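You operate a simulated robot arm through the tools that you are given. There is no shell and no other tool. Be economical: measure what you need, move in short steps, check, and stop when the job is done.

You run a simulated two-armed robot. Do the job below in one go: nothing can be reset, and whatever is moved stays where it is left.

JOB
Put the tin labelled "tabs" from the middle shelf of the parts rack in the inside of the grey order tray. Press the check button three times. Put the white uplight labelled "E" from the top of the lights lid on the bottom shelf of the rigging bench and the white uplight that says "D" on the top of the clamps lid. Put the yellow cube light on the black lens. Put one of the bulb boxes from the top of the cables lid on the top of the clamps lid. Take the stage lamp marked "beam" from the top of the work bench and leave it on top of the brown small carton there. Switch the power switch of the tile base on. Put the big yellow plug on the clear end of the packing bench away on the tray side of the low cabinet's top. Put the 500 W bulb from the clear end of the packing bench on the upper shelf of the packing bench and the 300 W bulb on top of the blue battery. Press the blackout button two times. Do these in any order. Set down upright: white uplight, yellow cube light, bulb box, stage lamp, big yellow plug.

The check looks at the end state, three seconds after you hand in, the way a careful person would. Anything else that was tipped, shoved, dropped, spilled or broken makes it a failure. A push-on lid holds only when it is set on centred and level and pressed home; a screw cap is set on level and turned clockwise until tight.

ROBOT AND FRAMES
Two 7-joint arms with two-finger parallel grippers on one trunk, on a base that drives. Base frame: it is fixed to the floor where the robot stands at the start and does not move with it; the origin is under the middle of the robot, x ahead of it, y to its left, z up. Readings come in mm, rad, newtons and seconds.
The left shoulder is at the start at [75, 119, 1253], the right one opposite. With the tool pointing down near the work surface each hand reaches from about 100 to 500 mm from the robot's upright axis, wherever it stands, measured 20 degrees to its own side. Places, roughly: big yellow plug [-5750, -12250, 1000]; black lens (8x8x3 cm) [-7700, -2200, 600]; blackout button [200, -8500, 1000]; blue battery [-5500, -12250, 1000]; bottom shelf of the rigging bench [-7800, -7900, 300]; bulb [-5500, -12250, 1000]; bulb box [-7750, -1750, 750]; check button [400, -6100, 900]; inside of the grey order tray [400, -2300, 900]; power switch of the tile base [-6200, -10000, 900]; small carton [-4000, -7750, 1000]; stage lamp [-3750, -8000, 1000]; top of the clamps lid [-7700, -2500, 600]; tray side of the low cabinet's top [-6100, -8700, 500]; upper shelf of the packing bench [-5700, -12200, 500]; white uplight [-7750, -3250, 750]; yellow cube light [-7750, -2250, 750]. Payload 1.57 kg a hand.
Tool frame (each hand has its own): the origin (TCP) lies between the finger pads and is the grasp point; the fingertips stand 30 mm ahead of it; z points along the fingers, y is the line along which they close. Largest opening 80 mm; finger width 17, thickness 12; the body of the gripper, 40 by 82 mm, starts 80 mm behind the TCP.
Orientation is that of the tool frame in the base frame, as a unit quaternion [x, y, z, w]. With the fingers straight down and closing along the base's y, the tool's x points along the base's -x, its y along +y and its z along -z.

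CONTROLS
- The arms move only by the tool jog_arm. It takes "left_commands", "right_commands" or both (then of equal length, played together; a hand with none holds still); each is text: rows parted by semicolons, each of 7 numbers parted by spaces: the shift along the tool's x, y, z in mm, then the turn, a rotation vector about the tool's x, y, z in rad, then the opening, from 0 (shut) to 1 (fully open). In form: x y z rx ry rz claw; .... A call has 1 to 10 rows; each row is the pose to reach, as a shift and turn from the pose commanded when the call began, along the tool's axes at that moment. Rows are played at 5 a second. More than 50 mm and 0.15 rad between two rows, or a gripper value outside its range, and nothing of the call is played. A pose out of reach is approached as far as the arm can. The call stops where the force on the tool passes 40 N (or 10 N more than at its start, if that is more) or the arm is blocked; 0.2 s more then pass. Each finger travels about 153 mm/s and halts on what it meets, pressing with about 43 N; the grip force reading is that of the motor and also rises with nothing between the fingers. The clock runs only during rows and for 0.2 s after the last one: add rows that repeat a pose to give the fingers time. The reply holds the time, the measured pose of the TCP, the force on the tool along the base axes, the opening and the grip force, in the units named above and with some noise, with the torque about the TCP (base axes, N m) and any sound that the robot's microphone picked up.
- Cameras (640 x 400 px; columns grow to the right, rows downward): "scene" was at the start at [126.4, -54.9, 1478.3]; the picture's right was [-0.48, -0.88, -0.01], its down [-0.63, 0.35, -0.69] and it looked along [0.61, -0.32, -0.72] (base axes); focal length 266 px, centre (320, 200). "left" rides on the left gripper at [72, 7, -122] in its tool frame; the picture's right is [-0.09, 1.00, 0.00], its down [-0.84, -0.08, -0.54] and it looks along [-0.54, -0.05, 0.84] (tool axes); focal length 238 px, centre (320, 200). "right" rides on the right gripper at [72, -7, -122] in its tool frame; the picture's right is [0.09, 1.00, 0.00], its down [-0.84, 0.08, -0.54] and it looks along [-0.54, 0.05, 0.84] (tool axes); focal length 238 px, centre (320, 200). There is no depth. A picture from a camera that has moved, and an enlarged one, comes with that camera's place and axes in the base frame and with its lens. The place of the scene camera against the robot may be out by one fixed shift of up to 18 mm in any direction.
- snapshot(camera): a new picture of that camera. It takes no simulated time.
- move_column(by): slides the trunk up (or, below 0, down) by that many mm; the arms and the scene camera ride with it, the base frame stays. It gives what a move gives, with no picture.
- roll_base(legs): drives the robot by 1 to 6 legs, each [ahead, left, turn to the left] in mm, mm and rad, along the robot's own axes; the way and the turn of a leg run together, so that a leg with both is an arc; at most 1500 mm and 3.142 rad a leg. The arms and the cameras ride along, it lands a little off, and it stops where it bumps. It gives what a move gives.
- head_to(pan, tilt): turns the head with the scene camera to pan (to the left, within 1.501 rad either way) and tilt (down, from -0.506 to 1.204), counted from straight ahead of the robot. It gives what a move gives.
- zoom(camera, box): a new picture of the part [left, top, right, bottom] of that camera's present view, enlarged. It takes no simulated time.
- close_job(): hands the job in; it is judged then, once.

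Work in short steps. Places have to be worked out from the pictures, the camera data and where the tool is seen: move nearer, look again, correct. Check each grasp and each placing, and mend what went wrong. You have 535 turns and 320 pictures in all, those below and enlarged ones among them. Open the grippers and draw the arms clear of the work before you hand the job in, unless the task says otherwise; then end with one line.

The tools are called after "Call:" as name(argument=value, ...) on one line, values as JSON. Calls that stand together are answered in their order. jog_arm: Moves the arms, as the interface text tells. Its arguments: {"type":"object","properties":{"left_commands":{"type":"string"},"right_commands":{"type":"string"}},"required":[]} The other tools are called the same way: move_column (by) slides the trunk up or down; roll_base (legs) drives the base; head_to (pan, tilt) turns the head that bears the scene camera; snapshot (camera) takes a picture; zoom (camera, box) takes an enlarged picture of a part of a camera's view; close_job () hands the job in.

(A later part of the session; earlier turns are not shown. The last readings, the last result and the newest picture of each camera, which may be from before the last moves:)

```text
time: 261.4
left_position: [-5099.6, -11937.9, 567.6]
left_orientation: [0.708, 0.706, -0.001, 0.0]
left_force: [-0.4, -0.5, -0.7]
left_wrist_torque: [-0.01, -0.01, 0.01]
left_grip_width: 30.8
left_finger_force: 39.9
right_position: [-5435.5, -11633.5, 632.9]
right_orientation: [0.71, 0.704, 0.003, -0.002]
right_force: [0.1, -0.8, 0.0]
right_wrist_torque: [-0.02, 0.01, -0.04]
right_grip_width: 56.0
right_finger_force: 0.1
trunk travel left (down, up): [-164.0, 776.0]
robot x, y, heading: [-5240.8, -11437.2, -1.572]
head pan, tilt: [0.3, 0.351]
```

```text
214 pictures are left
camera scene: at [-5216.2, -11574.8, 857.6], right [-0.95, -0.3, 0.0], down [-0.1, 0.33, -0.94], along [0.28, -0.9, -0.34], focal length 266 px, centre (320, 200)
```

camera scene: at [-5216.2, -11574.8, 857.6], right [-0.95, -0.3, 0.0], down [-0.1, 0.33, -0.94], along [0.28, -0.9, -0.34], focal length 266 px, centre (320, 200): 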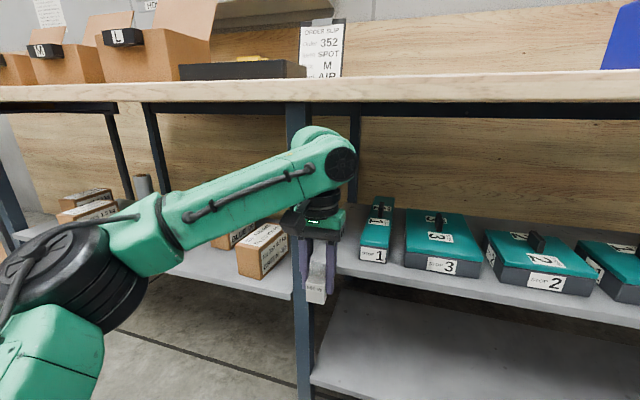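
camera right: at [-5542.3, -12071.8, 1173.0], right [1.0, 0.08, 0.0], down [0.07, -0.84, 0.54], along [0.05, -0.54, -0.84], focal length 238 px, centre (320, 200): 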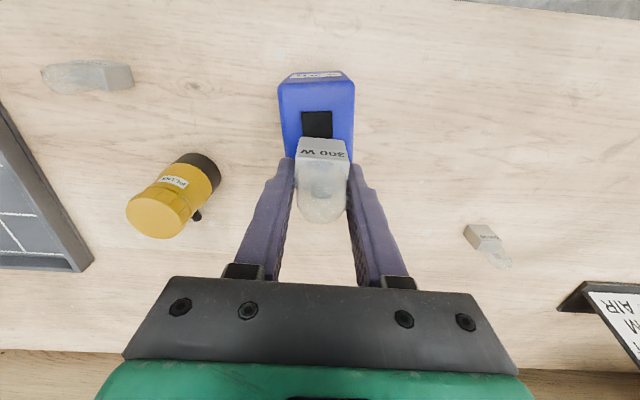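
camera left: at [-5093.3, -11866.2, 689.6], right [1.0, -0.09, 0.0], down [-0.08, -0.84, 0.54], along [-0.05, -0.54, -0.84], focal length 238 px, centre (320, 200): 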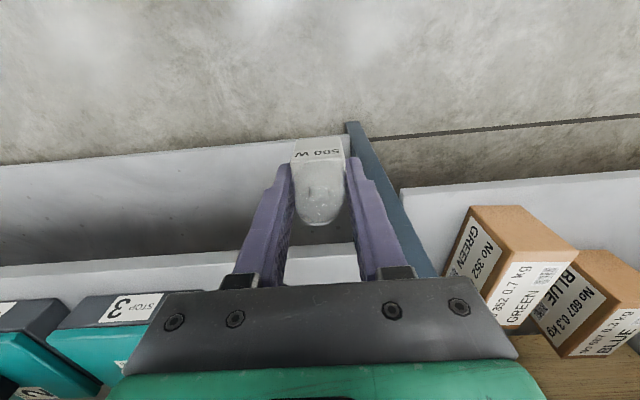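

The shelf is near z 515–528 with the bench beam low above, so I'll pitch the left hand about 20° forward to keep the wrist out from under the beam. Then I'll shift toward the middle of the free spot.

Call:
jog_arm(left_commands="0 0 0 0 -0.12 0 0.2; 0 0 0 0 -0.24 0 0.2; 0 0 0 0 -0.35 0 0.2; 0 0 0 0 -0.35 0 0.2")

Call:
move_column(by=12)

Call:
roll_base(legs=[[80, 20, 0]])

Call:
snapshot(camera="left")

Call:
snapshot(camera="scene")

```text
time: 262.4
left_position: [-5100.3, -11936.8, 568.5]
left_orientation: [0.696, 0.696, -0.126, 0.124]
left_force: [0.1, 0.5, -1.2]
left_wrist_torque: [-0.02, 0.01, 0.01]
left_grip_width: 30.8
left_finger_force: 40.1
right_position: [-5435.6, -11633.9, 634.2]
right_orientation: [0.71, 0.704, 0.003, -0.001]
right_force: [-0.4, 0.5, 0.3]
right_wrist_torque: [0.01, 0.03, -0.04]
right_grip_width: 56.0
right_finger_force: 0.1
trunk travel left (down, up): [-164.0, 776.0]
robot x, y, heading: [-5240.8, -11435.1, -1.57]
head pan, tilt: [0.3, 0.351]
```

```text
time: 262.9
left_position: [-5099.7, -11937.4, 578.4]
left_orientation: [0.696, 0.696, -0.125, 0.124]
left_force: [0.0, 0.7, -0.2]
left_wrist_torque: [-0.03, 0.0, -0.03]
left_grip_width: 30.6
left_finger_force: 40.1
right_position: [-5435.1, -11633.1, 646.0]
right_orientation: [0.71, 0.705, 0.002, -0.002]
right_force: [-0.2, 0.3, -0.6]
right_wrist_torque: [0.01, 0.03, 0.0]
right_grip_width: 56.0
right_finger_force: 0.0
trunk travel left (down, up): [-176.0, 764.0]
robot x, y, heading: [-5244.6, -11439.4, -1.571]
head pan, tilt: [0.3, 0.351]
```

```text
time: 264.0
left_position: [-5080.1, -12016.6, 578.9]
left_orientation: [0.696, 0.696, -0.124, 0.125]
left_force: [0.0, -0.3, 0.1]
left_wrist_torque: [0.02, -0.03, -0.01]
left_grip_width: 30.7
left_finger_force: 39.8
right_position: [-5415.5, -11713.3, 646.9]
right_orientation: [0.71, 0.704, 0.003, -0.002]
right_force: [0.2, 0.8, 0.1]
right_wrist_torque: [0.01, -0.05, 0.03]
right_grip_width: 56.0
right_finger_force: 0.1
trunk travel left (down, up): [-176.0, 764.0]
robot x, y, heading: [-5222.1, -11517.8, -1.572]
head pan, tilt: [0.3, 0.351]
```

```text
213 pictures are left
camera left: at [-5073.2, -11908.5, 669.6], right [1.0, -0.09, 0.03], down [-0.08, -0.6, 0.8], along [-0.05, -0.8, -0.6], focal length 238 px, centre (320, 200)
```

left: 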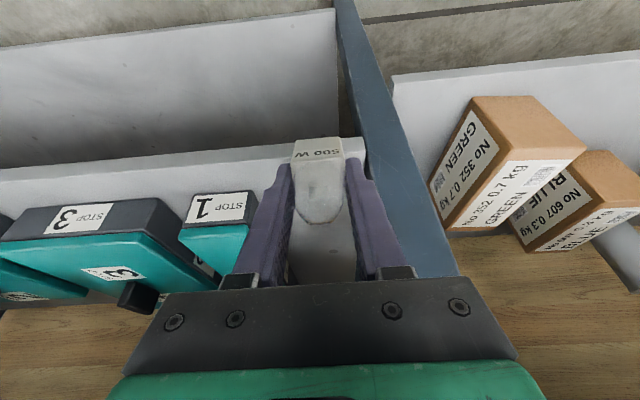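

```text
212 pictures are left
camera scene: at [-5196.0, -11654.8, 869.6], right [-0.95, -0.3, 0.0], down [-0.1, 0.33, -0.94], along [0.28, -0.9, -0.34], focal length 266 px, centre (320, 200)
```

scene: 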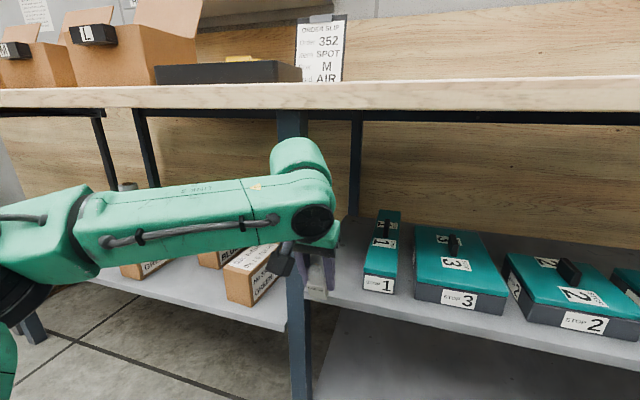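

The shelf edge is at about y −12033 and the free strip runs x −5147…−5042. I'll shift 16 mm right and go in 62 mm.

Call:
roll_base(legs=[[0, -16, 0], [62, 0, 0]])

Call:
snapshot(camera="left")

```text
time: 265.4
left_position: [-5095.8, -12079.8, 578.5]
left_orientation: [0.696, 0.696, -0.124, 0.124]
left_force: [-0.5, 0.0, 0.1]
left_wrist_torque: [0.0, -0.01, -0.04]
left_grip_width: 30.9
left_finger_force: 40.0
right_position: [-5431.2, -11776.1, 647.0]
right_orientation: [0.71, 0.704, 0.003, -0.001]
right_force: [-0.9, 0.0, 0.2]
right_wrist_torque: [-0.04, 0.0, 0.04]
right_grip_width: 55.9
right_finger_force: 0.2
trunk travel left (down, up): [-176.0, 764.0]
robot x, y, heading: [-5239.6, -11580.0, -1.569]
head pan, tilt: [0.3, 0.351]
```

```text
211 pictures are left
camera left: at [-5089.4, -11970.9, 669.6], right [1.0, -0.09, 0.03], down [-0.08, -0.6, 0.8], along [-0.05, -0.8, -0.6], focal length 238 px, centre (320, 200)
```

left: 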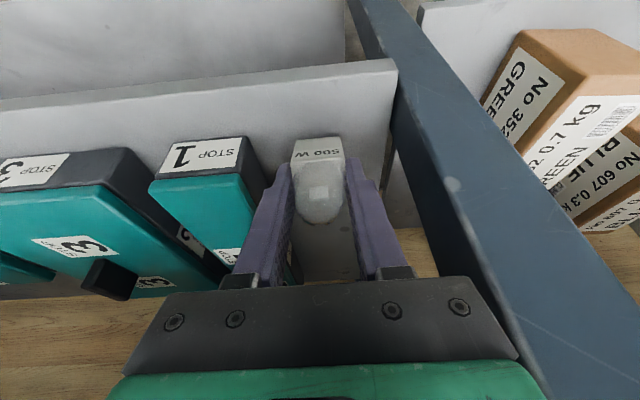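

Now the shelf solves to z≈500 with its edge at y≈−12050. I'll lower in small steps to contact.

Call:
jog_arm(left_commands="5 0 14 0 0 0 0.2; 8.6 0 23.5 0 0 0 0.2; 10.3 0 28.2 0 0 0 0.2; 12 0 33 0 0 0 0.2; 13.5 0 37 0 0 0 0.2")

```text
time: 266.2
left_position: [-5097.8, -12080.5, 560.0]
left_orientation: [0.694, 0.694, -0.134, 0.133]
left_force: [0.0, -1.1, 17.8]
left_wrist_torque: [-0.02, -0.03, 0.02]
left_grip_width: 30.8
left_finger_force: 40.0
right_position: [-5431.6, -11774.0, 645.7]
right_orientation: [0.71, 0.705, 0.001, 0.0]
right_force: [0.1, -0.8, 0.5]
right_wrist_torque: [0.0, -0.01, -0.01]
right_grip_width: 56.0
right_finger_force: 0.0
trunk travel left (down, up): [-176.0, 764.0]
robot x, y, heading: [-5241.1, -11575.0, -1.566]
head pan, tilt: [0.3, 0.351]
stopped in row 4 (left hand): the force on the tool passed its limit (the readings are from after the stop); the commanded pose is now the measured one
```

Call:
jog_arm(left_commands="0 0 0 0 0 0 0.35; 0 0 0 0 0 0 0.5; 0 0 0 0 0 0 0.55; 0 0 0 0 0 0 0.55")

Call:
snapshot(camera="left")

```text
time: 267.2
left_position: [-5096.8, -12080.8, 555.0]
left_orientation: [0.695, 0.695, -0.131, 0.129]
left_force: [-0.3, 0.6, -0.2]
left_wrist_torque: [0.01, -0.01, 0.03]
left_grip_width: 44.1
left_finger_force: 0.1
right_position: [-5431.0, -11776.1, 646.8]
right_orientation: [0.71, 0.704, 0.002, -0.001]
right_force: [0.3, 0.0, -0.3]
right_wrist_torque: [-0.01, 0.0, 0.0]
right_grip_width: 55.8
right_finger_force: 0.1
trunk travel left (down, up): [-176.0, 764.0]
robot x, y, heading: [-5240.1, -11579.8, -1.57]
head pan, tilt: [0.3, 0.351]
```

```text
210 pictures are left
camera left: at [-5089.3, -11971.3, 642.8], right [1.0, -0.09, 0.03], down [-0.08, -0.59, 0.81], along [-0.05, -0.81, -0.59], focal length 238 px, centre (320, 200)
```

left: 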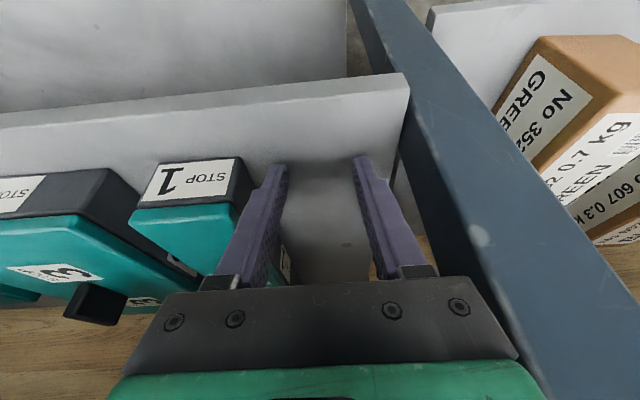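

The bulb isn't in view, so it may be hidden behind the gripper. I'll draw the hand up and back and look.

Call:
jog_arm(left_commands="0 0 -15 0 0 0 0.55; 0 0 -30 0 0 0 0.55")

Call:
roll_base(legs=[[-120, 0, 0]])

Call:
snapshot(camera="left")

Call:
snapshot(camera="scene")

```text
time: 267.8
left_position: [-5094.7, -12070.0, 582.0]
left_orientation: [0.695, 0.695, -0.13, 0.129]
left_force: [1.0, 0.6, 0.1]
left_wrist_torque: [-0.01, -0.02, 0.0]
left_grip_width: 44.1
left_finger_force: 0.2
right_position: [-5429.9, -11776.2, 645.4]
right_orientation: [0.711, 0.703, 0.002, -0.001]
right_force: [-0.1, -0.2, -0.1]
right_wrist_torque: [0.02, -0.02, 0.03]
right_grip_width: 56.0
right_finger_force: 0.1
trunk travel left (down, up): [-176.0, 764.0]
robot x, y, heading: [-5240.2, -11579.2, -1.568]
head pan, tilt: [0.3, 0.351]
```

```text
time: 269.1
left_position: [-5095.0, -11950.5, 581.6]
left_orientation: [0.695, 0.695, -0.13, 0.129]
left_force: [-0.5, 0.0, 0.0]
left_wrist_torque: [0.03, 0.04, -0.01]
left_grip_width: 43.9
left_finger_force: 0.0
right_position: [-5430.9, -11655.7, 646.5]
right_orientation: [0.71, 0.704, 0.002, -0.001]
right_force: [-0.6, -0.8, -0.1]
right_wrist_torque: [-0.01, -0.03, 0.0]
right_grip_width: 56.1
right_finger_force: 0.1
trunk travel left (down, up): [-176.0, 764.0]
robot x, y, heading: [-5237.4, -11457.9, -1.562]
head pan, tilt: [0.3, 0.351]
```

```text
209 pictures are left
camera left: at [-5089.1, -11840.5, 670.8], right [1.0, -0.09, 0.03], down [-0.08, -0.59, 0.81], along [-0.05, -0.81, -0.59], focal length 238 px, centre (320, 200)
```

left: 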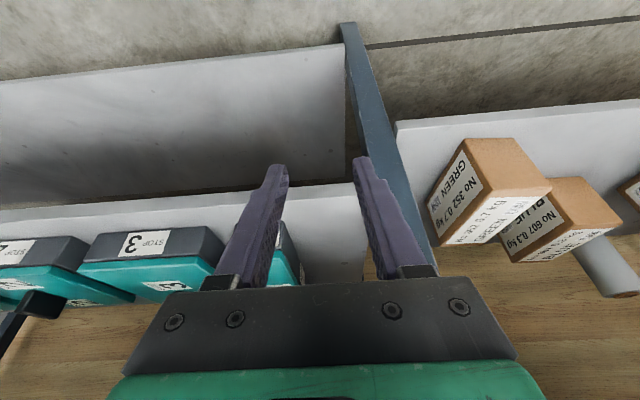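

```text
208 pictures are left
camera scene: at [-5212.2, -11596.5, 869.7], right [-0.95, -0.3, 0.0], down [-0.1, 0.33, -0.94], along [0.28, -0.9, -0.34], focal length 266 px, centre (320, 200)
```

scene: 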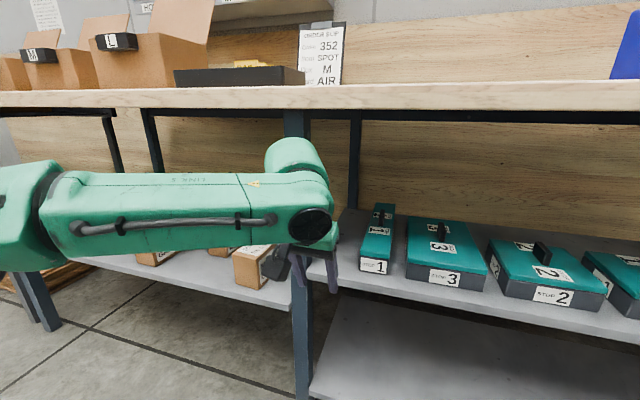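

Call:
roll_base(legs=[[-150, -250, 0]])

Call:
head_to(pan=0.5, tilt=0.4)

Call:
snapshot(camera="scene")

```text
time: 271.1
left_position: [-5343.1, -11799.3, 583.9]
left_orientation: [0.694, 0.697, -0.13, 0.129]
left_force: [0.6, -0.6, -0.3]
left_wrist_torque: [0.01, 0.02, 0.03]
left_grip_width: 44.1
left_finger_force: 0.0
right_position: [-5679.3, -11505.6, 646.3]
right_orientation: [0.709, 0.705, 0.002, -0.002]
right_force: [0.1, 0.6, -0.4]
right_wrist_torque: [-0.02, 0.0, 0.0]
right_grip_width: 55.9
right_finger_force: 0.1
trunk travel left (down, up): [-176.0, 764.0]
robot x, y, heading: [-5489.0, -11306.0, -1.569]
head pan, tilt: [0.3, 0.351]
```

```text
time: 271.8
left_position: [-5344.7, -11798.8, 581.9]
left_orientation: [0.694, 0.696, -0.13, 0.13]
left_force: [0.0, 0.7, 0.2]
left_wrist_torque: [-0.02, 0.0, -0.01]
left_grip_width: 43.9
left_finger_force: 0.1
right_position: [-5680.8, -11505.1, 647.0]
right_orientation: [0.709, 0.705, 0.003, -0.001]
right_force: [0.1, -0.1, 1.1]
right_wrist_torque: [-0.02, 0.0, 0.02]
right_grip_width: 55.9
right_finger_force: 0.0
trunk travel left (down, up): [-176.0, 764.0]
robot x, y, heading: [-5488.5, -11310.5, -1.565]
head pan, tilt: [0.499, 0.4]
```

```text
207 pictures are left
camera scene: at [-5444.4, -11438.2, 865.1], right [-0.88, -0.48, 0.0], down [-0.19, 0.34, -0.92], along [0.44, -0.81, -0.39], focal length 266 px, centre (320, 200)
```

scene: 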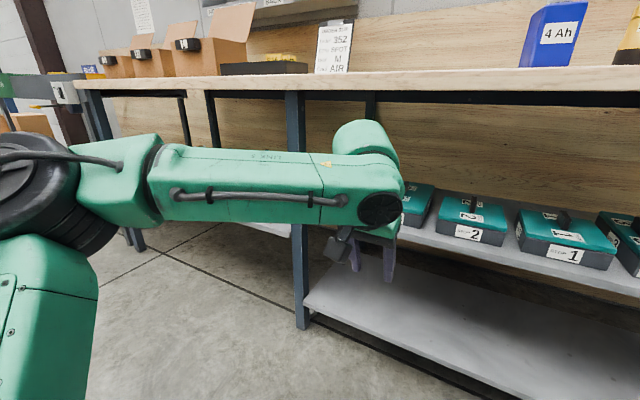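

Call:
roll_base(legs=[[0, 520, 0]])

Call:
head_to(pan=-0.2, tilt=0.35)

Call:
snapshot(camera="scene")

```text
time: 274.9
left_position: [-4824.8, -11796.8, 580.8]
left_orientation: [0.694, 0.696, -0.131, 0.129]
left_force: [0.4, 0.3, -0.1]
left_wrist_torque: [0.01, 0.02, -0.03]
left_grip_width: 43.9
left_finger_force: 0.1
right_position: [-5161.5, -11503.2, 646.0]
right_orientation: [0.709, 0.705, 0.003, -0.001]
right_force: [0.9, 0.1, 0.3]
right_wrist_torque: [-0.01, 0.0, 0.04]
right_grip_width: 55.8
right_finger_force: 0.1
trunk travel left (down, up): [-176.0, 764.0]
robot x, y, heading: [-4966.8, -11305.3, -1.571]
head pan, tilt: [0.499, 0.4]
```

```text
time: 275.9
left_position: [-4824.6, -11796.8, 582.4]
left_orientation: [0.694, 0.696, -0.13, 0.129]
left_force: [-0.2, -0.5, -0.4]
left_wrist_torque: [0.03, 0.02, -0.02]
left_grip_width: 44.0
left_finger_force: 0.1
right_position: [-5161.6, -11502.3, 645.5]
right_orientation: [0.709, 0.705, 0.002, -0.002]
right_force: [-1.1, -0.2, -0.4]
right_wrist_torque: [0.03, -0.05, 0.02]
right_grip_width: 56.1
right_finger_force: 0.0
trunk travel left (down, up): [-176.0, 764.0]
robot x, y, heading: [-4973.4, -11310.4, -1.561]
head pan, tilt: [-0.201, 0.351]
```

```text
206 pictures are left
camera scene: at [-4988.5, -11445.9, 869.7], right [-0.98, 0.19, 0.0], down [0.07, 0.34, -0.94], along [-0.18, -0.92, -0.34], focal length 266 px, centre (320, 200)
```

scene: 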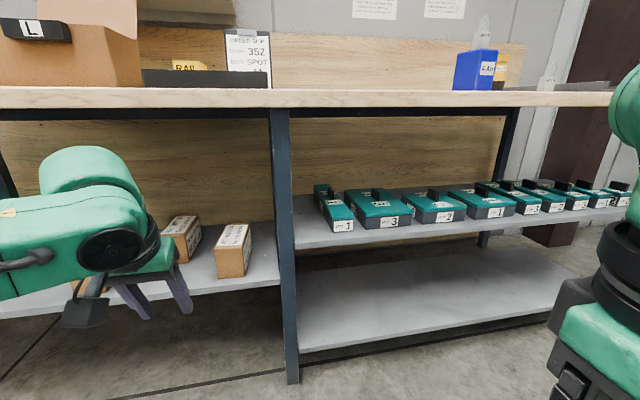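

Call:
zoom(camera="scene", box=[260, 160, 400, 250])

Call:
zoom(camera="scene", box=[160, 230, 420, 400])

```text
4.44 times, centred on (330, 205) of scene
camera zoom: at [-4988.5, -11445.9, 869.7], right [-0.98, 0.19, 0.0], down [0.07, 0.34, -0.94], along [-0.18, -0.92, -0.34], focal length 1182 px, centre (276, 178)
```

zoom: 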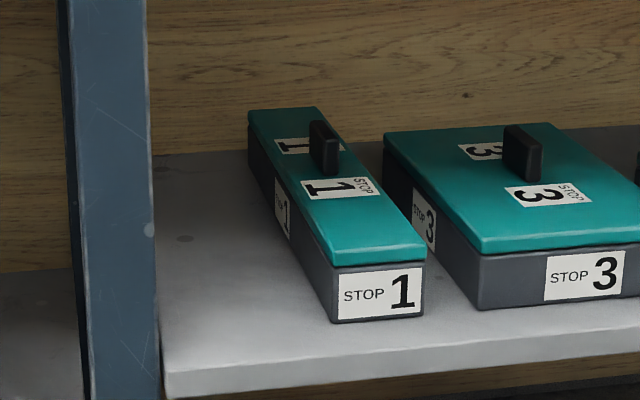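

```text
2.35 times, centred on (290, 315) of scene
camera zoom: at [-4988.5, -11445.9, 869.7], right [-0.98, 0.19, 0.0], down [0.07, 0.34, -0.94], along [-0.18, -0.92, -0.34], focal length 626 px, centre (391, -71)
```

zoom: 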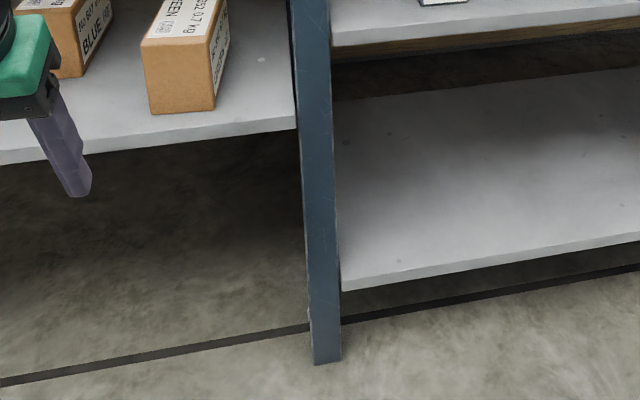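

The bulb isn't where I released it, so I'll search the floor and the area near the hand.

Call:
head_to(pan=-0.1, tilt=0.9)

Call:
snapshot(camera="scene")

Call:
snapshot(camera="left")

```text
time: 276.9
left_position: [-4824.1, -11797.4, 581.2]
left_orientation: [0.694, 0.697, -0.13, 0.129]
left_force: [-0.7, -0.1, -0.7]
left_wrist_torque: [0.04, -0.02, -0.01]
left_grip_width: 43.9
left_finger_force: 0.1
right_position: [-5161.4, -11503.0, 646.2]
right_orientation: [0.709, 0.706, 0.004, -0.001]
right_force: [0.6, 0.3, 0.4]
right_wrist_torque: [0.03, -0.01, -0.01]
right_grip_width: 56.1
right_finger_force: 0.0
trunk travel left (down, up): [-176.0, 764.0]
robot x, y, heading: [-4973.0, -11306.2, -1.566]
head pan, tilt: [-0.099, 0.901]
```

```text
203 pictures are left
camera scene: at [-4977.6, -11429.7, 822.2], right [-1.0, 0.09, 0.0], down [0.07, 0.78, -0.62], along [-0.06, -0.62, -0.78], focal length 266 px, centre (320, 200)
```

scene: 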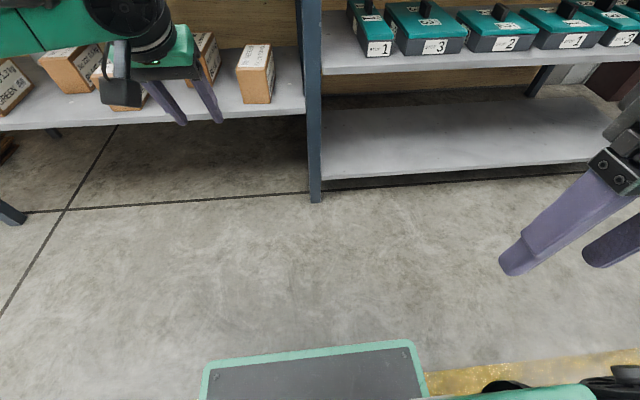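

```text
202 pictures are left
camera left: at [-4818.8, -11687.0, 670.7], right [1.0, -0.08, 0.03], down [-0.07, -0.59, 0.81], along [-0.05, -0.81, -0.59], focal length 238 px, centre (320, 200)
```

left: 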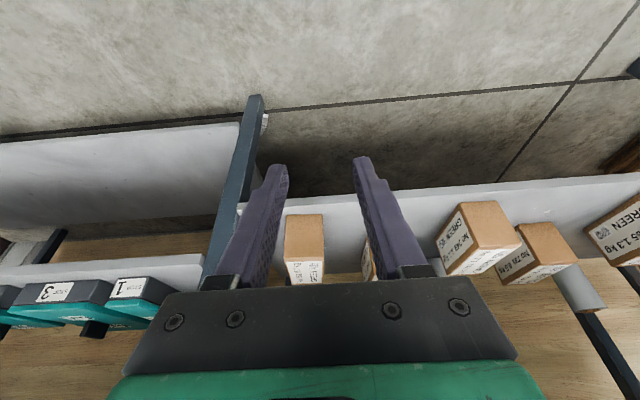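

Call:
zoom(camera="left", box=[220, 90, 320, 160])

Call:
zoom(camera="scene", box=[260, 120, 380, 220])

```text
5.71 times, centred on (270, 125) of left
camera zoom: at [-4818.8, -11687.0, 670.7], right [1.0, -0.08, 0.03], down [-0.07, -0.59, 0.81], along [-0.05, -0.81, -0.59], focal length 1362 px, centre (606, 629)
```

zoom: 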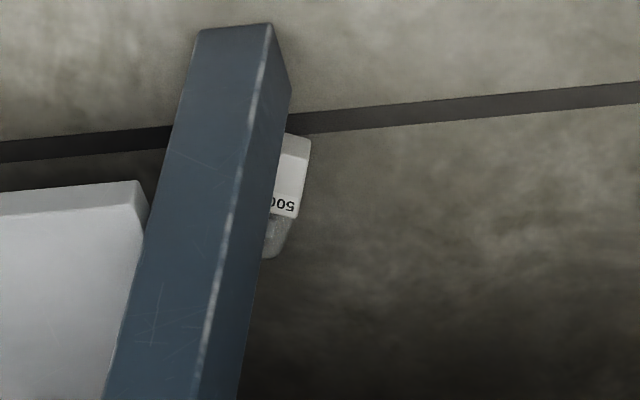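

```text
4.00 times, centred on (320, 170) of scene
camera zoom: at [-4977.6, -11429.7, 822.2], right [-1.0, 0.09, 0.0], down [0.07, 0.78, -0.62], along [-0.06, -0.62, -0.78], focal length 1064 px, centre (320, 320)
```

zoom: 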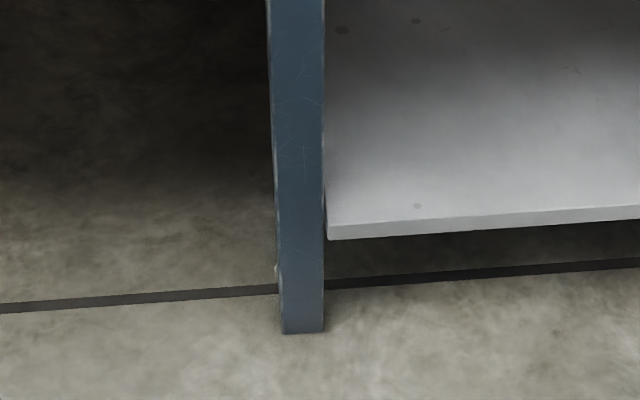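

The 500 W bulb fell through the gap at the shelf end and is standing on the floor just behind the leg, at about (−5015, −12140). I'll fetch it: back off, level the left hand and yaw it 90° so the camera stays clear of the leg.

Call:
roll_base(legs=[[0, -190, 0]])

Call:
jog_arm(left_commands="0 0 0 0 0.12 0 0.75; 0 0 0 0 0.24 0 0.75; 0 0 0 0 0.37 0 0.75; 0 0 0 0 0.37 0 0.75")

Call:
jog_arm(left_commands="10 0 0 0 0 0.15 0.75; 20 0 0 0 0 0.3 0.75; 30 0 0 0 0 0.45 0.75; 40 0 0 0 0 0.6 0.75; 40 0 0 0 0 0.75 0.75; 40 0 0 0 0 0.9 0.75; 40 0 0 0 0 1.05 0.75; 40 0 0 0 0 1.2 0.75; 40 0 0 0 0 1.35 0.75; 40 0 0 0 0 1.5 0.75")

```text
time: 278.4
left_position: [-5014.1, -11797.4, 582.4]
left_orientation: [0.694, 0.697, -0.13, 0.128]
left_force: [-0.4, -0.1, 0.5]
left_wrist_torque: [-0.02, 0.0, 0.0]
left_grip_width: 43.7
left_finger_force: 0.1
right_position: [-5352.0, -11504.8, 644.2]
right_orientation: [0.709, 0.706, 0.003, 0.0]
right_force: [0.3, 0.2, 0.1]
right_wrist_torque: [-0.03, -0.02, -0.02]
right_grip_width: 56.0
right_finger_force: 0.2
trunk travel left (down, up): [-176.0, 764.0]
robot x, y, heading: [-5158.4, -11310.6, -1.561]
head pan, tilt: [-0.099, 0.901]
```

```text
time: 279.4
left_position: [-5014.4, -11796.9, 582.0]
left_orientation: [0.705, 0.71, 0.001, -0.002]
left_force: [-0.5, 0.2, -0.1]
left_wrist_torque: [0.02, -0.02, 0.02]
left_grip_width: 59.8
left_finger_force: 0.1
right_position: [-5350.1, -11504.5, 645.7]
right_orientation: [0.709, 0.706, 0.003, -0.001]
right_force: [0.6, -0.1, -0.3]
right_wrist_torque: [-0.04, 0.0, -0.01]
right_grip_width: 55.9
right_finger_force: 0.1
trunk travel left (down, up): [-176.0, 764.0]
robot x, y, heading: [-5160.2, -11306.6, -1.566]
head pan, tilt: [-0.099, 0.901]
```

```text
time: 281.6
left_position: [-5015.4, -11757.8, 581.6]
left_orientation: [0.999, 0.036, 0.0, -0.001]
left_force: [0.3, -0.5, -0.6]
left_wrist_torque: [-0.01, 0.03, -0.01]
left_grip_width: 60.1
left_finger_force: 0.1
right_position: [-5350.6, -11504.3, 646.7]
right_orientation: [0.708, 0.706, 0.002, -0.001]
right_force: [-0.1, 0.2, 0.1]
right_wrist_torque: [0.0, 0.0, -0.03]
right_grip_width: 56.0
right_finger_force: 0.1
trunk travel left (down, up): [-176.0, 764.0]
robot x, y, heading: [-5160.3, -11305.3, -1.564]
head pan, tilt: [-0.099, 0.901]
```

Yaw works. Lowering to floor level in front of the bench, offset to the left of the leg.

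Call:
move_column(by=-164)

Call:
roll_base(legs=[[0, 75, 0]])

Call:
jog_arm(left_commands="0 0 45 0 0 0.07 0.75; 0 0 90 0 0 0.07 0.75; 0 0 135 0 0 0.07 0.75; 0 0 180 0 0 0.07 0.75; 0 0 225 0 0 0.07 0.75; 0 0 270 0 0 0.07 0.75; 0 0 310 0 0 0.07 0.75; 0 0 340 0 0 0.07 0.75")

Call:
snapshot(camera="left")

```text
time: 283.5
left_position: [-5014.9, -11757.3, 417.4]
left_orientation: [0.999, 0.037, -0.002, -0.001]
left_force: [0.0, 0.1, -0.4]
left_wrist_torque: [0.05, -0.01, 0.01]
left_grip_width: 59.8
left_finger_force: 0.2
right_position: [-5351.1, -11503.4, 483.2]
right_orientation: [0.708, 0.706, 0.002, -0.002]
right_force: [0.4, 0.4, 0.3]
right_wrist_torque: [-0.03, 0.0, -0.02]
right_grip_width: 55.8
right_finger_force: 0.0
trunk travel left (down, up): [-12.0, 928.0]
robot x, y, heading: [-5158.9, -11306.0, -1.559]
head pan, tilt: [-0.099, 0.901]
```

```text
time: 284.6
left_position: [-4940.0, -11758.1, 418.6]
left_orientation: [0.999, 0.037, -0.001, -0.001]
left_force: [0.2, -0.2, -0.5]
left_wrist_torque: [0.0, -0.02, -0.02]
left_grip_width: 59.8
left_finger_force: 0.0
right_position: [-5275.5, -11503.9, 482.5]
right_orientation: [0.708, 0.707, 0.003, -0.002]
right_force: [-0.1, -0.4, -0.2]
right_wrist_torque: [-0.02, -0.02, -0.01]
right_grip_width: 56.1
right_finger_force: 0.0
trunk travel left (down, up): [-12.0, 928.0]
robot x, y, heading: [-5085.6, -11308.3, -1.567]
head pan, tilt: [-0.099, 0.901]
```

```text
time: 286.4
left_position: [-4922.4, -11740.4, 99.7]
left_orientation: [1.0, 0.001, -0.001, 0.0]
left_force: [-0.8, 0.9, -0.3]
left_wrist_torque: [-0.01, -0.02, -0.03]
left_grip_width: 59.7
left_finger_force: 0.0
left hand out of reach, approached as far as the arm can: row 7, 8
right_position: [-5276.3, -11502.9, 482.9]
right_orientation: [0.709, 0.705, 0.002, -0.002]
right_force: [0.2, 0.4, -1.1]
right_wrist_torque: [-0.02, 0.06, 0.02]
right_grip_width: 56.0
right_finger_force: 0.1
trunk travel left (down, up): [-12.0, 928.0]
robot x, y, heading: [-5084.1, -11305.6, -1.565]
head pan, tilt: [-0.099, 0.901]
```

```text
199 pictures are left
camera left: at [-4850.7, -11747.4, 221.4], right [-0.09, -1.0, 0.0], down [-0.83, 0.07, 0.55], along [-0.54, 0.05, -0.84], focal length 238 px, centre (320, 200)
```

left: 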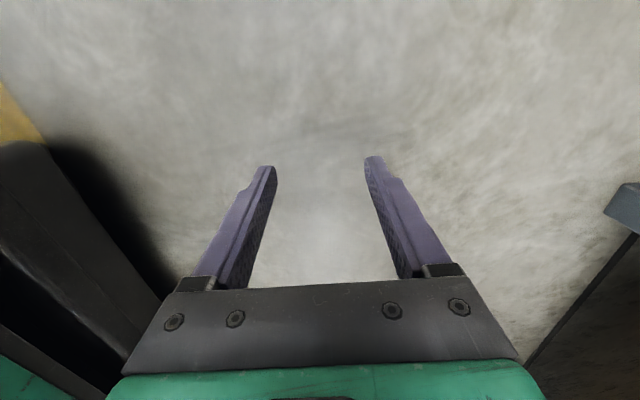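

Call:
jog_arm(left_commands="0 -40 0 0 0 0 0.75; 0 -80 0 0 0 0 0.75; 0 -80 20 0 0 0 0.75; 0 -80 40 0 0 0 0.75; 0 -80 45 0 0 0 0.75")

```text
time: 287.6
left_position: [-4920.9, -11659.5, 55.7]
left_orientation: [1.0, 0.003, -0.002, -0.001]
left_force: [0.3, 0.2, 0.5]
left_wrist_torque: [0.01, -0.01, 0.01]
left_grip_width: 60.0
left_finger_force: 0.1
right_position: [-5275.8, -11503.7, 481.5]
right_orientation: [0.709, 0.706, 0.003, -0.001]
right_force: [0.1, -0.4, 0.1]
right_wrist_torque: [0.03, 0.03, 0.01]
right_grip_width: 56.3
right_finger_force: 0.2
trunk travel left (down, up): [-12.0, 928.0]
robot x, y, heading: [-5083.7, -11307.9, -1.565]
head pan, tilt: [-0.099, 0.901]
```

Height is fine at 56 mm with the hand nearer. I'll drive in left of the leg and look for the bulb.

Call:
roll_base(legs=[[400, 0, 0]])

Call:
snapshot(camera="left")

```text
time: 290.0
left_position: [-4919.1, -12056.9, 55.9]
left_orientation: [1.0, 0.003, -0.001, -0.001]
left_force: [-1.1, -0.1, 0.2]
left_wrist_torque: [-0.01, 0.0, 0.0]
left_grip_width: 60.0
left_finger_force: 0.0
right_position: [-5271.8, -11901.1, 483.9]
right_orientation: [0.708, 0.706, 0.003, -0.001]
right_force: [-0.4, 1.0, -0.2]
right_wrist_torque: [-0.01, -0.01, 0.03]
right_grip_width: 55.9
right_finger_force: 0.1
trunk travel left (down, up): [-12.0, 928.0]
robot x, y, heading: [-5081.8, -11702.8, -1.566]
head pan, tilt: [-0.099, 0.901]
```

```text
198 pictures are left
camera left: at [-4847.5, -12064.3, 178.8], right [-0.09, -1.0, 0.0], down [-0.84, 0.07, 0.54], along [-0.54, 0.05, -0.84], focal length 238 px, centre (320, 200)
```

left: 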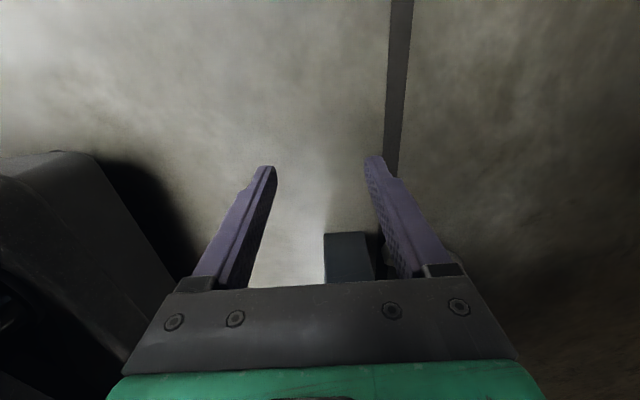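

Call:
roll_base(legs=[[80, 0, 0]])

Call:
snapshot(camera="left")

```text
time: 290.8
left_position: [-4920.1, -12052.5, 55.6]
left_orientation: [1.0, 0.001, -0.002, -0.008]
left_force: [0.3, -0.3, 0.5]
left_wrist_torque: [-0.02, 0.02, -0.02]
left_grip_width: 60.2
left_finger_force: 0.2
right_position: [-5273.0, -11907.1, 483.1]
right_orientation: [0.706, 0.708, 0.002, 0.001]
right_force: [1.1, 0.0, 0.2]
right_wrist_torque: [-0.03, 0.01, 0.02]
right_grip_width: 56.0
right_finger_force: 0.0
trunk travel left (down, up): [-12.0, 928.0]
robot x, y, heading: [-5080.8, -11708.9, -1.561]
head pan, tilt: [-0.099, 0.901]
stopped in leg 1: the robot was blocked; the commanded pose is now the measured one
```

```text
197 pictures are left
camera left: at [-4848.0, -12062.6, 178.7], right [-0.09, -1.0, -0.02], down [-0.83, 0.07, 0.55], along [-0.54, 0.06, -0.84], focal length 238 px, centre (320, 200)
```

left: 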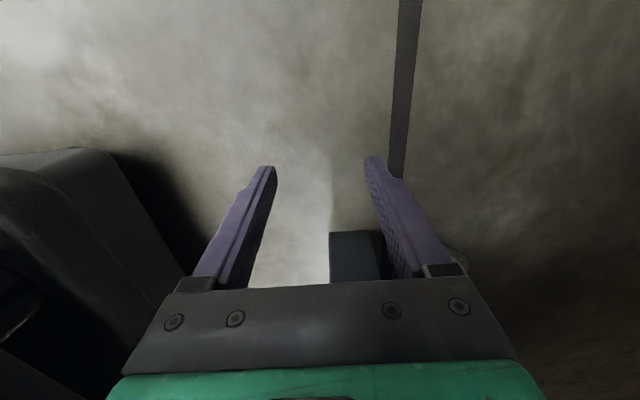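

Something blocked the base. I'll look at the left arm and right hand.

Call:
head_to(pan=0.6, tilt=0.6)

Call:
snapshot(camera="scene")

Call:
head_to(pan=-0.6, tilt=0.6)

Call:
snapshot(camera="scene")

```text
time: 291.9
left_position: [-4920.3, -12052.6, 55.4]
left_orientation: [1.0, 0.002, -0.001, -0.008]
left_force: [0.7, -0.3, -0.6]
left_wrist_torque: [-0.01, -0.02, -0.04]
left_grip_width: 59.9
left_finger_force: 0.1
right_position: [-5272.7, -11907.5, 482.4]
right_orientation: [0.706, 0.708, 0.0, 0.001]
right_force: [0.2, 0.1, 0.2]
right_wrist_torque: [-0.01, 0.0, 0.0]
right_grip_width: 56.1
right_finger_force: 0.0
trunk travel left (down, up): [-12.0, 928.0]
robot x, y, heading: [-5086.4, -11711.4, -1.558]
head pan, tilt: [0.6, 0.6]
```

```text
196 pictures are left
camera scene: at [-5033.1, -11828.6, 683.7], right [-0.82, -0.57, 0.0], down [-0.32, 0.46, -0.83], along [0.47, -0.68, -0.56], focal length 266 px, centre (320, 200)
```

scene: 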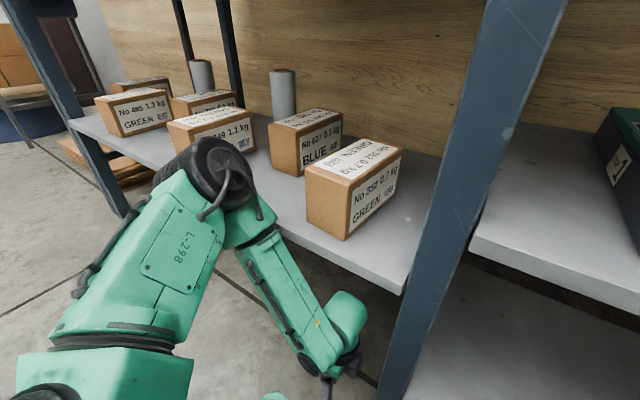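

```text
time: 293.3
left_position: [-4919.3, -12052.7, 56.5]
left_orientation: [1.0, 0.002, -0.003, -0.009]
left_force: [0.0, 0.0, 0.6]
left_wrist_torque: [0.0, -0.05, 0.02]
left_grip_width: 60.1
left_finger_force: 0.1
right_position: [-5274.1, -11905.5, 483.6]
right_orientation: [0.706, 0.708, 0.001, 0.0]
right_force: [0.0, -0.8, -0.3]
right_wrist_torque: [-0.01, 0.01, 0.02]
right_grip_width: 56.3
right_finger_force: 0.0
trunk travel left (down, up): [-12.0, 928.0]
robot x, y, heading: [-5082.8, -11714.5, -1.563]
head pan, tilt: [-0.6, 0.6]
```

```text
195 pictures are left
camera scene: at [-5132.6, -11829.7, 683.5], right [-0.83, 0.55, 0.0], down [0.31, 0.47, -0.83], along [-0.46, -0.69, -0.56], focal length 266 px, centre (320, 200)
```

scene: 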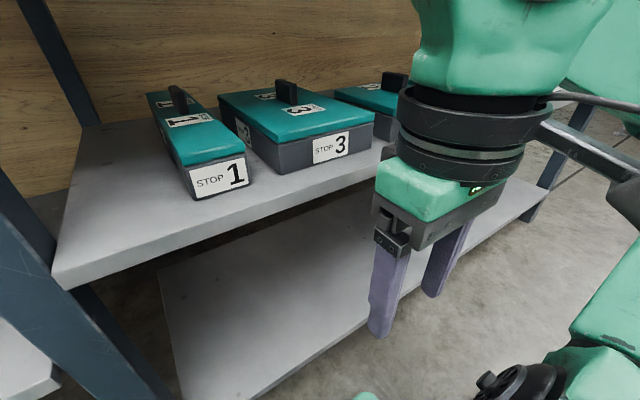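

The left elbow met the left shelf's edge. A higher trunk gives a steeper, longer reach to the floor, so I'll back off, raise the trunk 255 mm and reach down again.

Call:
roll_base(legs=[[-200, 0, -0.008]])

Call:
move_column(by=250)

Call:
jog_arm(left_commands="0 0 40 0 0 0 0.75; 0 15 80 0 0 0 0.75; 0 30 120 0 0 0 0.75; 0 45 160 0 0 0 0.75; 0 60 200 0 0 0 0.75; 0 75 240 0 0 0 0.75; 0 110 250 0 0 0 0.75; 0 120 250 0 0 0 0.75")

Call:
head_to(pan=0.6, tilt=0.6)

Call:
snapshot(camera="scene")

```text
time: 294.9
left_position: [-4923.5, -11853.4, 53.1]
left_orientation: [1.0, -0.003, -0.002, -0.011]
left_force: [-0.1, -0.7, 0.0]
left_wrist_torque: [0.01, -0.01, 0.0]
left_grip_width: 60.0
left_finger_force: 0.1
right_position: [-5275.2, -11706.3, 482.7]
right_orientation: [0.71, 0.704, 0.003, -0.002]
right_force: [-1.0, -0.9, -0.6]
right_wrist_torque: [0.01, 0.0, -0.01]
right_grip_width: 56.0
right_finger_force: 0.1
trunk travel left (down, up): [-12.0, 928.0]
robot x, y, heading: [-5083.0, -11508.5, -1.564]
head pan, tilt: [-0.6, 0.6]
```

```text
time: 297.4
left_position: [-4924.5, -11852.1, 303.1]
left_orientation: [1.0, -0.003, -0.003, -0.011]
left_force: [-0.9, 0.0, -0.6]
left_wrist_torque: [0.02, 0.01, 0.0]
left_grip_width: 59.9
left_finger_force: 0.2
right_position: [-5275.8, -11706.4, 731.7]
right_orientation: [0.709, 0.705, 0.002, 0.0]
right_force: [0.5, 0.1, -0.2]
right_wrist_torque: [-0.01, -0.02, 0.03]
right_grip_width: 56.0
right_finger_force: 0.0
trunk travel left (down, up): [-262.0, 678.0]
robot x, y, heading: [-5086.2, -11511.5, -1.57]
head pan, tilt: [-0.6, 0.6]
```

```text
time: 299.2
left_position: [-4854.9, -11880.1, 277.9]
left_orientation: [1.0, -0.003, -0.003, -0.011]
left_force: [-0.2, -0.2, 0.7]
left_wrist_torque: [0.0, -0.01, 0.03]
left_grip_width: 60.1
left_finger_force: 0.1
left hand out of reach, approached as far as the arm can: row 1, 2, 3, 4, 5, 6, 7, 8
right_position: [-5275.3, -11706.0, 731.8]
right_orientation: [0.709, 0.705, 0.002, -0.001]
right_force: [0.6, 1.0, 0.1]
right_wrist_torque: [0.0, 0.0, -0.01]
right_grip_width: 56.2
right_finger_force: 0.1
trunk travel left (down, up): [-262.0, 678.0]
robot x, y, heading: [-5083.9, -11506.9, -1.568]
head pan, tilt: [-0.6, 0.6]
```

```text
time: 300.6
left_position: [-4854.8, -11880.3, 276.8]
left_orientation: [1.0, -0.003, -0.003, -0.011]
left_force: [0.2, 0.6, 0.2]
left_wrist_torque: [0.01, 0.03, 0.01]
left_grip_width: 59.9
left_finger_force: 0.0
right_position: [-5275.7, -11706.3, 731.7]
right_orientation: [0.71, 0.704, 0.002, -0.003]
right_force: [0.6, -0.3, -0.3]
right_wrist_torque: [0.03, -0.01, 0.01]
right_grip_width: 56.0
right_finger_force: 0.1
trunk travel left (down, up): [-262.0, 678.0]
robot x, y, heading: [-5082.3, -11506.7, -1.572]
head pan, tilt: [0.6, 0.6]
```

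```text
194 pictures are left
camera scene: at [-5034.6, -11631.2, 932.9], right [-0.82, -0.57, 0.0], down [-0.32, 0.47, -0.83], along [0.47, -0.68, -0.56], focal length 266 px, centre (320, 200)
```

scene: 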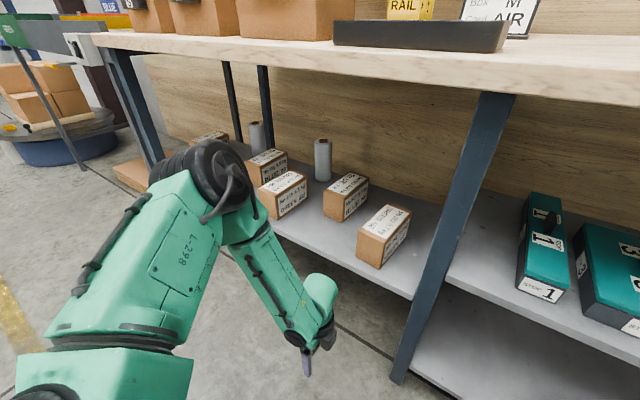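

That yaw limits the reach. A better way is low trunk, the hand yawed to come in diagonally from the left of the leg, and pitched forward so the fingers reach ahead. I'll set that up in the open.

Call:
jog_arm(left_commands="0 0 -40 0.02 0 0 0.75; -20 0 -80 0.02 0 -0.14 0.75; -40 0 -110 0.02 0 -0.28 0.75; -60 0 -110 0.02 0 -0.42 0.75; -60 0 -110 0.02 0 -0.52 0.75")

Call:
move_column(by=-250)

Call:
jog_arm(left_commands="0 0 0 0 -0.14 0 0.75; 0 0 0 0 -0.28 0 0.75; 0 0 0 0 -0.42 0 0.75; 0 0 0 0 -0.56 0 0.75; 0 0 0 0 -0.7 0 0.75; 0 0 0 0 -0.84 0 0.75; 0 0 0 0 -0.9 0 0.75; 0 0 0 0 -0.9 0 0.75")

Call:
snapshot(camera="left")

```text
time: 301.8
left_position: [-4914.0, -11883.4, 388.5]
left_orientation: [0.967, 0.255, 0.001, -0.022]
left_force: [-0.9, -0.2, -0.3]
left_wrist_torque: [0.03, 0.03, -0.03]
left_grip_width: 59.9
left_finger_force: 0.1
right_position: [-5275.9, -11706.9, 732.5]
right_orientation: [0.709, 0.705, 0.001, -0.002]
right_force: [0.0, 0.0, 0.6]
right_wrist_torque: [0.01, -0.03, -0.01]
right_grip_width: 56.1
right_finger_force: 0.1
trunk travel left (down, up): [-262.0, 678.0]
robot x, y, heading: [-5084.4, -11510.6, -1.566]
head pan, tilt: [0.6, 0.6]
```

```text
time: 304.4
left_position: [-4915.5, -11882.5, 137.4]
left_orientation: [0.967, 0.253, 0.0, -0.022]
left_force: [0.6, -0.2, 0.8]
left_wrist_torque: [0.02, 0.0, -0.01]
left_grip_width: 60.0
left_finger_force: 0.1
right_position: [-5276.1, -11707.4, 482.7]
right_orientation: [0.709, 0.705, 0.001, -0.002]
right_force: [-0.2, -0.9, -0.4]
right_wrist_torque: [0.03, 0.01, -0.03]
right_grip_width: 56.1
right_finger_force: 0.0
trunk travel left (down, up): [-12.0, 928.0]
robot x, y, heading: [-5086.5, -11511.2, -1.562]
head pan, tilt: [0.6, 0.6]
```

```text
time: 306.2
left_position: [-4914.0, -11883.4, 137.9]
left_orientation: [0.87, 0.238, -0.422, 0.091]
left_force: [-0.5, -0.6, 0.5]
left_wrist_torque: [-0.01, -0.02, 0.01]
left_grip_width: 60.0
left_finger_force: 0.0
right_position: [-5276.8, -11705.2, 482.8]
right_orientation: [0.709, 0.705, 0.002, -0.002]
right_force: [0.3, -0.1, -1.0]
right_wrist_torque: [0.01, -0.03, 0.0]
right_grip_width: 56.3
right_finger_force: 0.0
trunk travel left (down, up): [-12.0, 928.0]
robot x, y, heading: [-5083.8, -11508.0, -1.57]
head pan, tilt: [0.6, 0.6]
```

```text
193 pictures are left
camera left: at [-4789.4, -11822.0, 159.8], right [0.44, -0.9, 0.03], down [-0.11, -0.02, 0.99], along [-0.89, -0.44, -0.11], focal length 238 px, centre (320, 200)
```

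left: 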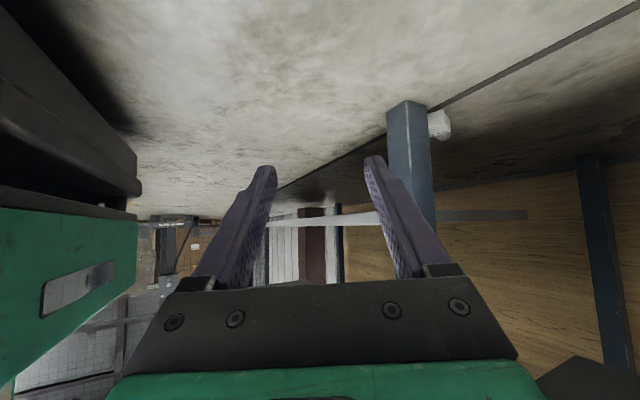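

Now I can see the bulb beside the leg's base, at about (−5013, −12137). I'll drive forward 185 mm; the fingers will come in past the leg's left side.

Call:
roll_base(legs=[[185, 0, 0]])

Call:
snapshot(camera="left")

```text
time: 307.8
left_position: [-4913.8, -12068.4, 138.4]
left_orientation: [0.871, 0.238, -0.42, 0.091]
left_force: [0.1, -0.2, 0.2]
left_wrist_torque: [0.01, 0.02, 0.0]
left_grip_width: 60.1
left_finger_force: 0.1
right_position: [-5275.6, -11890.9, 482.7]
right_orientation: [0.71, 0.704, 0.002, -0.002]
right_force: [0.2, 0.6, 0.1]
right_wrist_torque: [-0.02, 0.03, -0.02]
right_grip_width: 55.8
right_finger_force: 0.1
trunk travel left (down, up): [-12.0, 928.0]
robot x, y, heading: [-5086.4, -11696.1, -1.568]
head pan, tilt: [0.6, 0.6]
```

```text
192 pictures are left
camera left: at [-4788.7, -12007.3, 160.0], right [0.44, -0.9, 0.03], down [-0.11, -0.02, 0.99], along [-0.89, -0.44, -0.11], focal length 238 px, centre (320, 200)
```

left: 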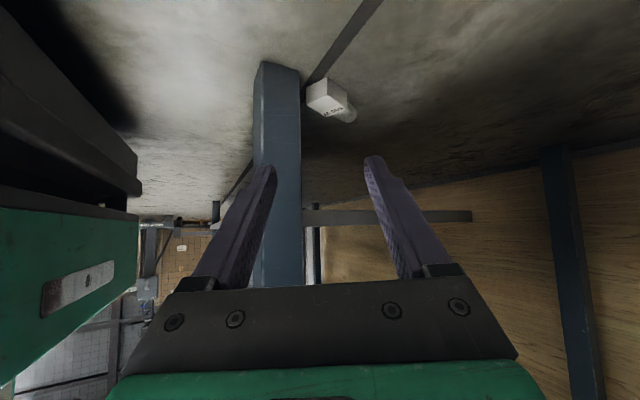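

Call:
zoom(camera="left", box=[280, 60, 400, 140])

```text
5.00 times, centred on (340, 100) of left
camera zoom: at [-4788.7, -12007.3, 160.0], right [0.44, -0.9, 0.03], down [-0.11, -0.02, 0.99], along [-0.89, -0.44, -0.11], focal length 1192 px, centre (220, 700)
```

zoom: 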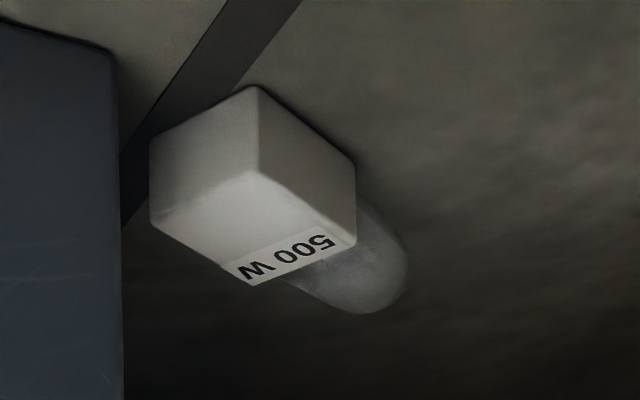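

The bulb lies on its side with its label up, base centre near (−5026, −12138). The fingers must clear the leg, so I'll come in further back and then slide toward it. First to the deeper waypoint.

Call:
jog_arm(left_commands="4 19 13 0 0 0 0.75; 8 38 27 0 0 0 0.75; 13 57 40 0 0 0 0.75; 3 57 70 0 0 0 0.75; -8 56 100 0 0 0 0.75; -20 55 129 0 0 0 0.75; -20 55 129 0 0 0 0.75")

Call:
snapshot(camera="left")

```text
time: 309.4
left_position: [-4986.4, -12168.5, 70.6]
left_orientation: [0.87, 0.238, -0.421, 0.091]
left_force: [-0.2, 0.1, 0.0]
left_wrist_torque: [0.01, -0.02, 0.0]
left_grip_width: 59.8
left_finger_force: 0.1
right_position: [-5274.6, -11891.2, 481.9]
right_orientation: [0.709, 0.705, 0.002, -0.001]
right_force: [0.1, -0.7, 1.2]
right_wrist_torque: [0.01, -0.04, 0.02]
right_grip_width: 56.1
right_finger_force: 0.1
trunk travel left (down, up): [-12.0, 928.0]
robot x, y, heading: [-5084.2, -11697.0, -1.57]
head pan, tilt: [0.6, 0.6]
```

```text
190 pictures are left
camera left: at [-4861.8, -12107.2, 91.7], right [0.44, -0.9, 0.03], down [-0.11, -0.02, 0.99], along [-0.89, -0.44, -0.11], focal length 238 px, centre (320, 200)
```

left: 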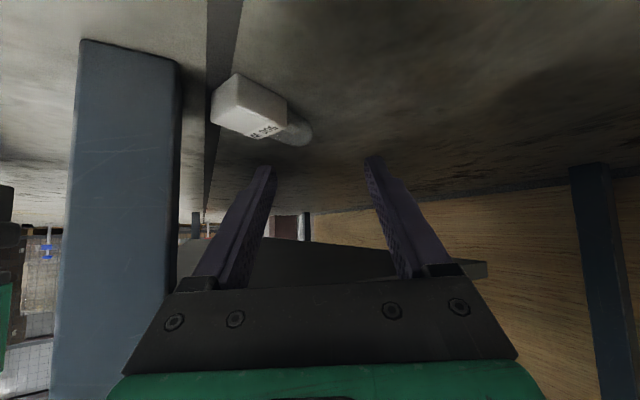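

Call:
zoom(camera="left", box=[190, 60, 330, 160])

```text
4.00 times, centred on (260, 110) of left
camera zoom: at [-4861.8, -12107.2, 91.7], right [0.44, -0.9, 0.03], down [-0.11, -0.02, 0.99], along [-0.89, -0.44, -0.11], focal length 953 px, centre (560, 560)
```

zoom: 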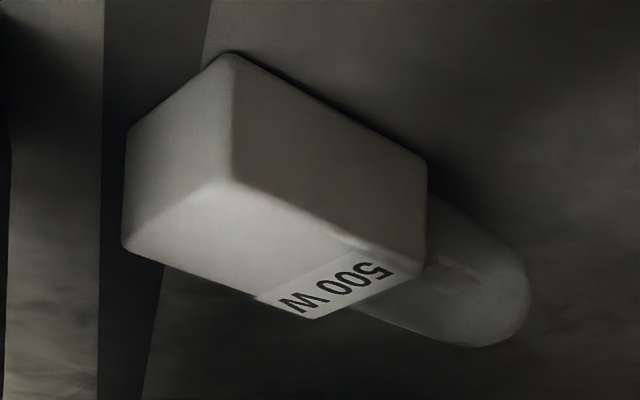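

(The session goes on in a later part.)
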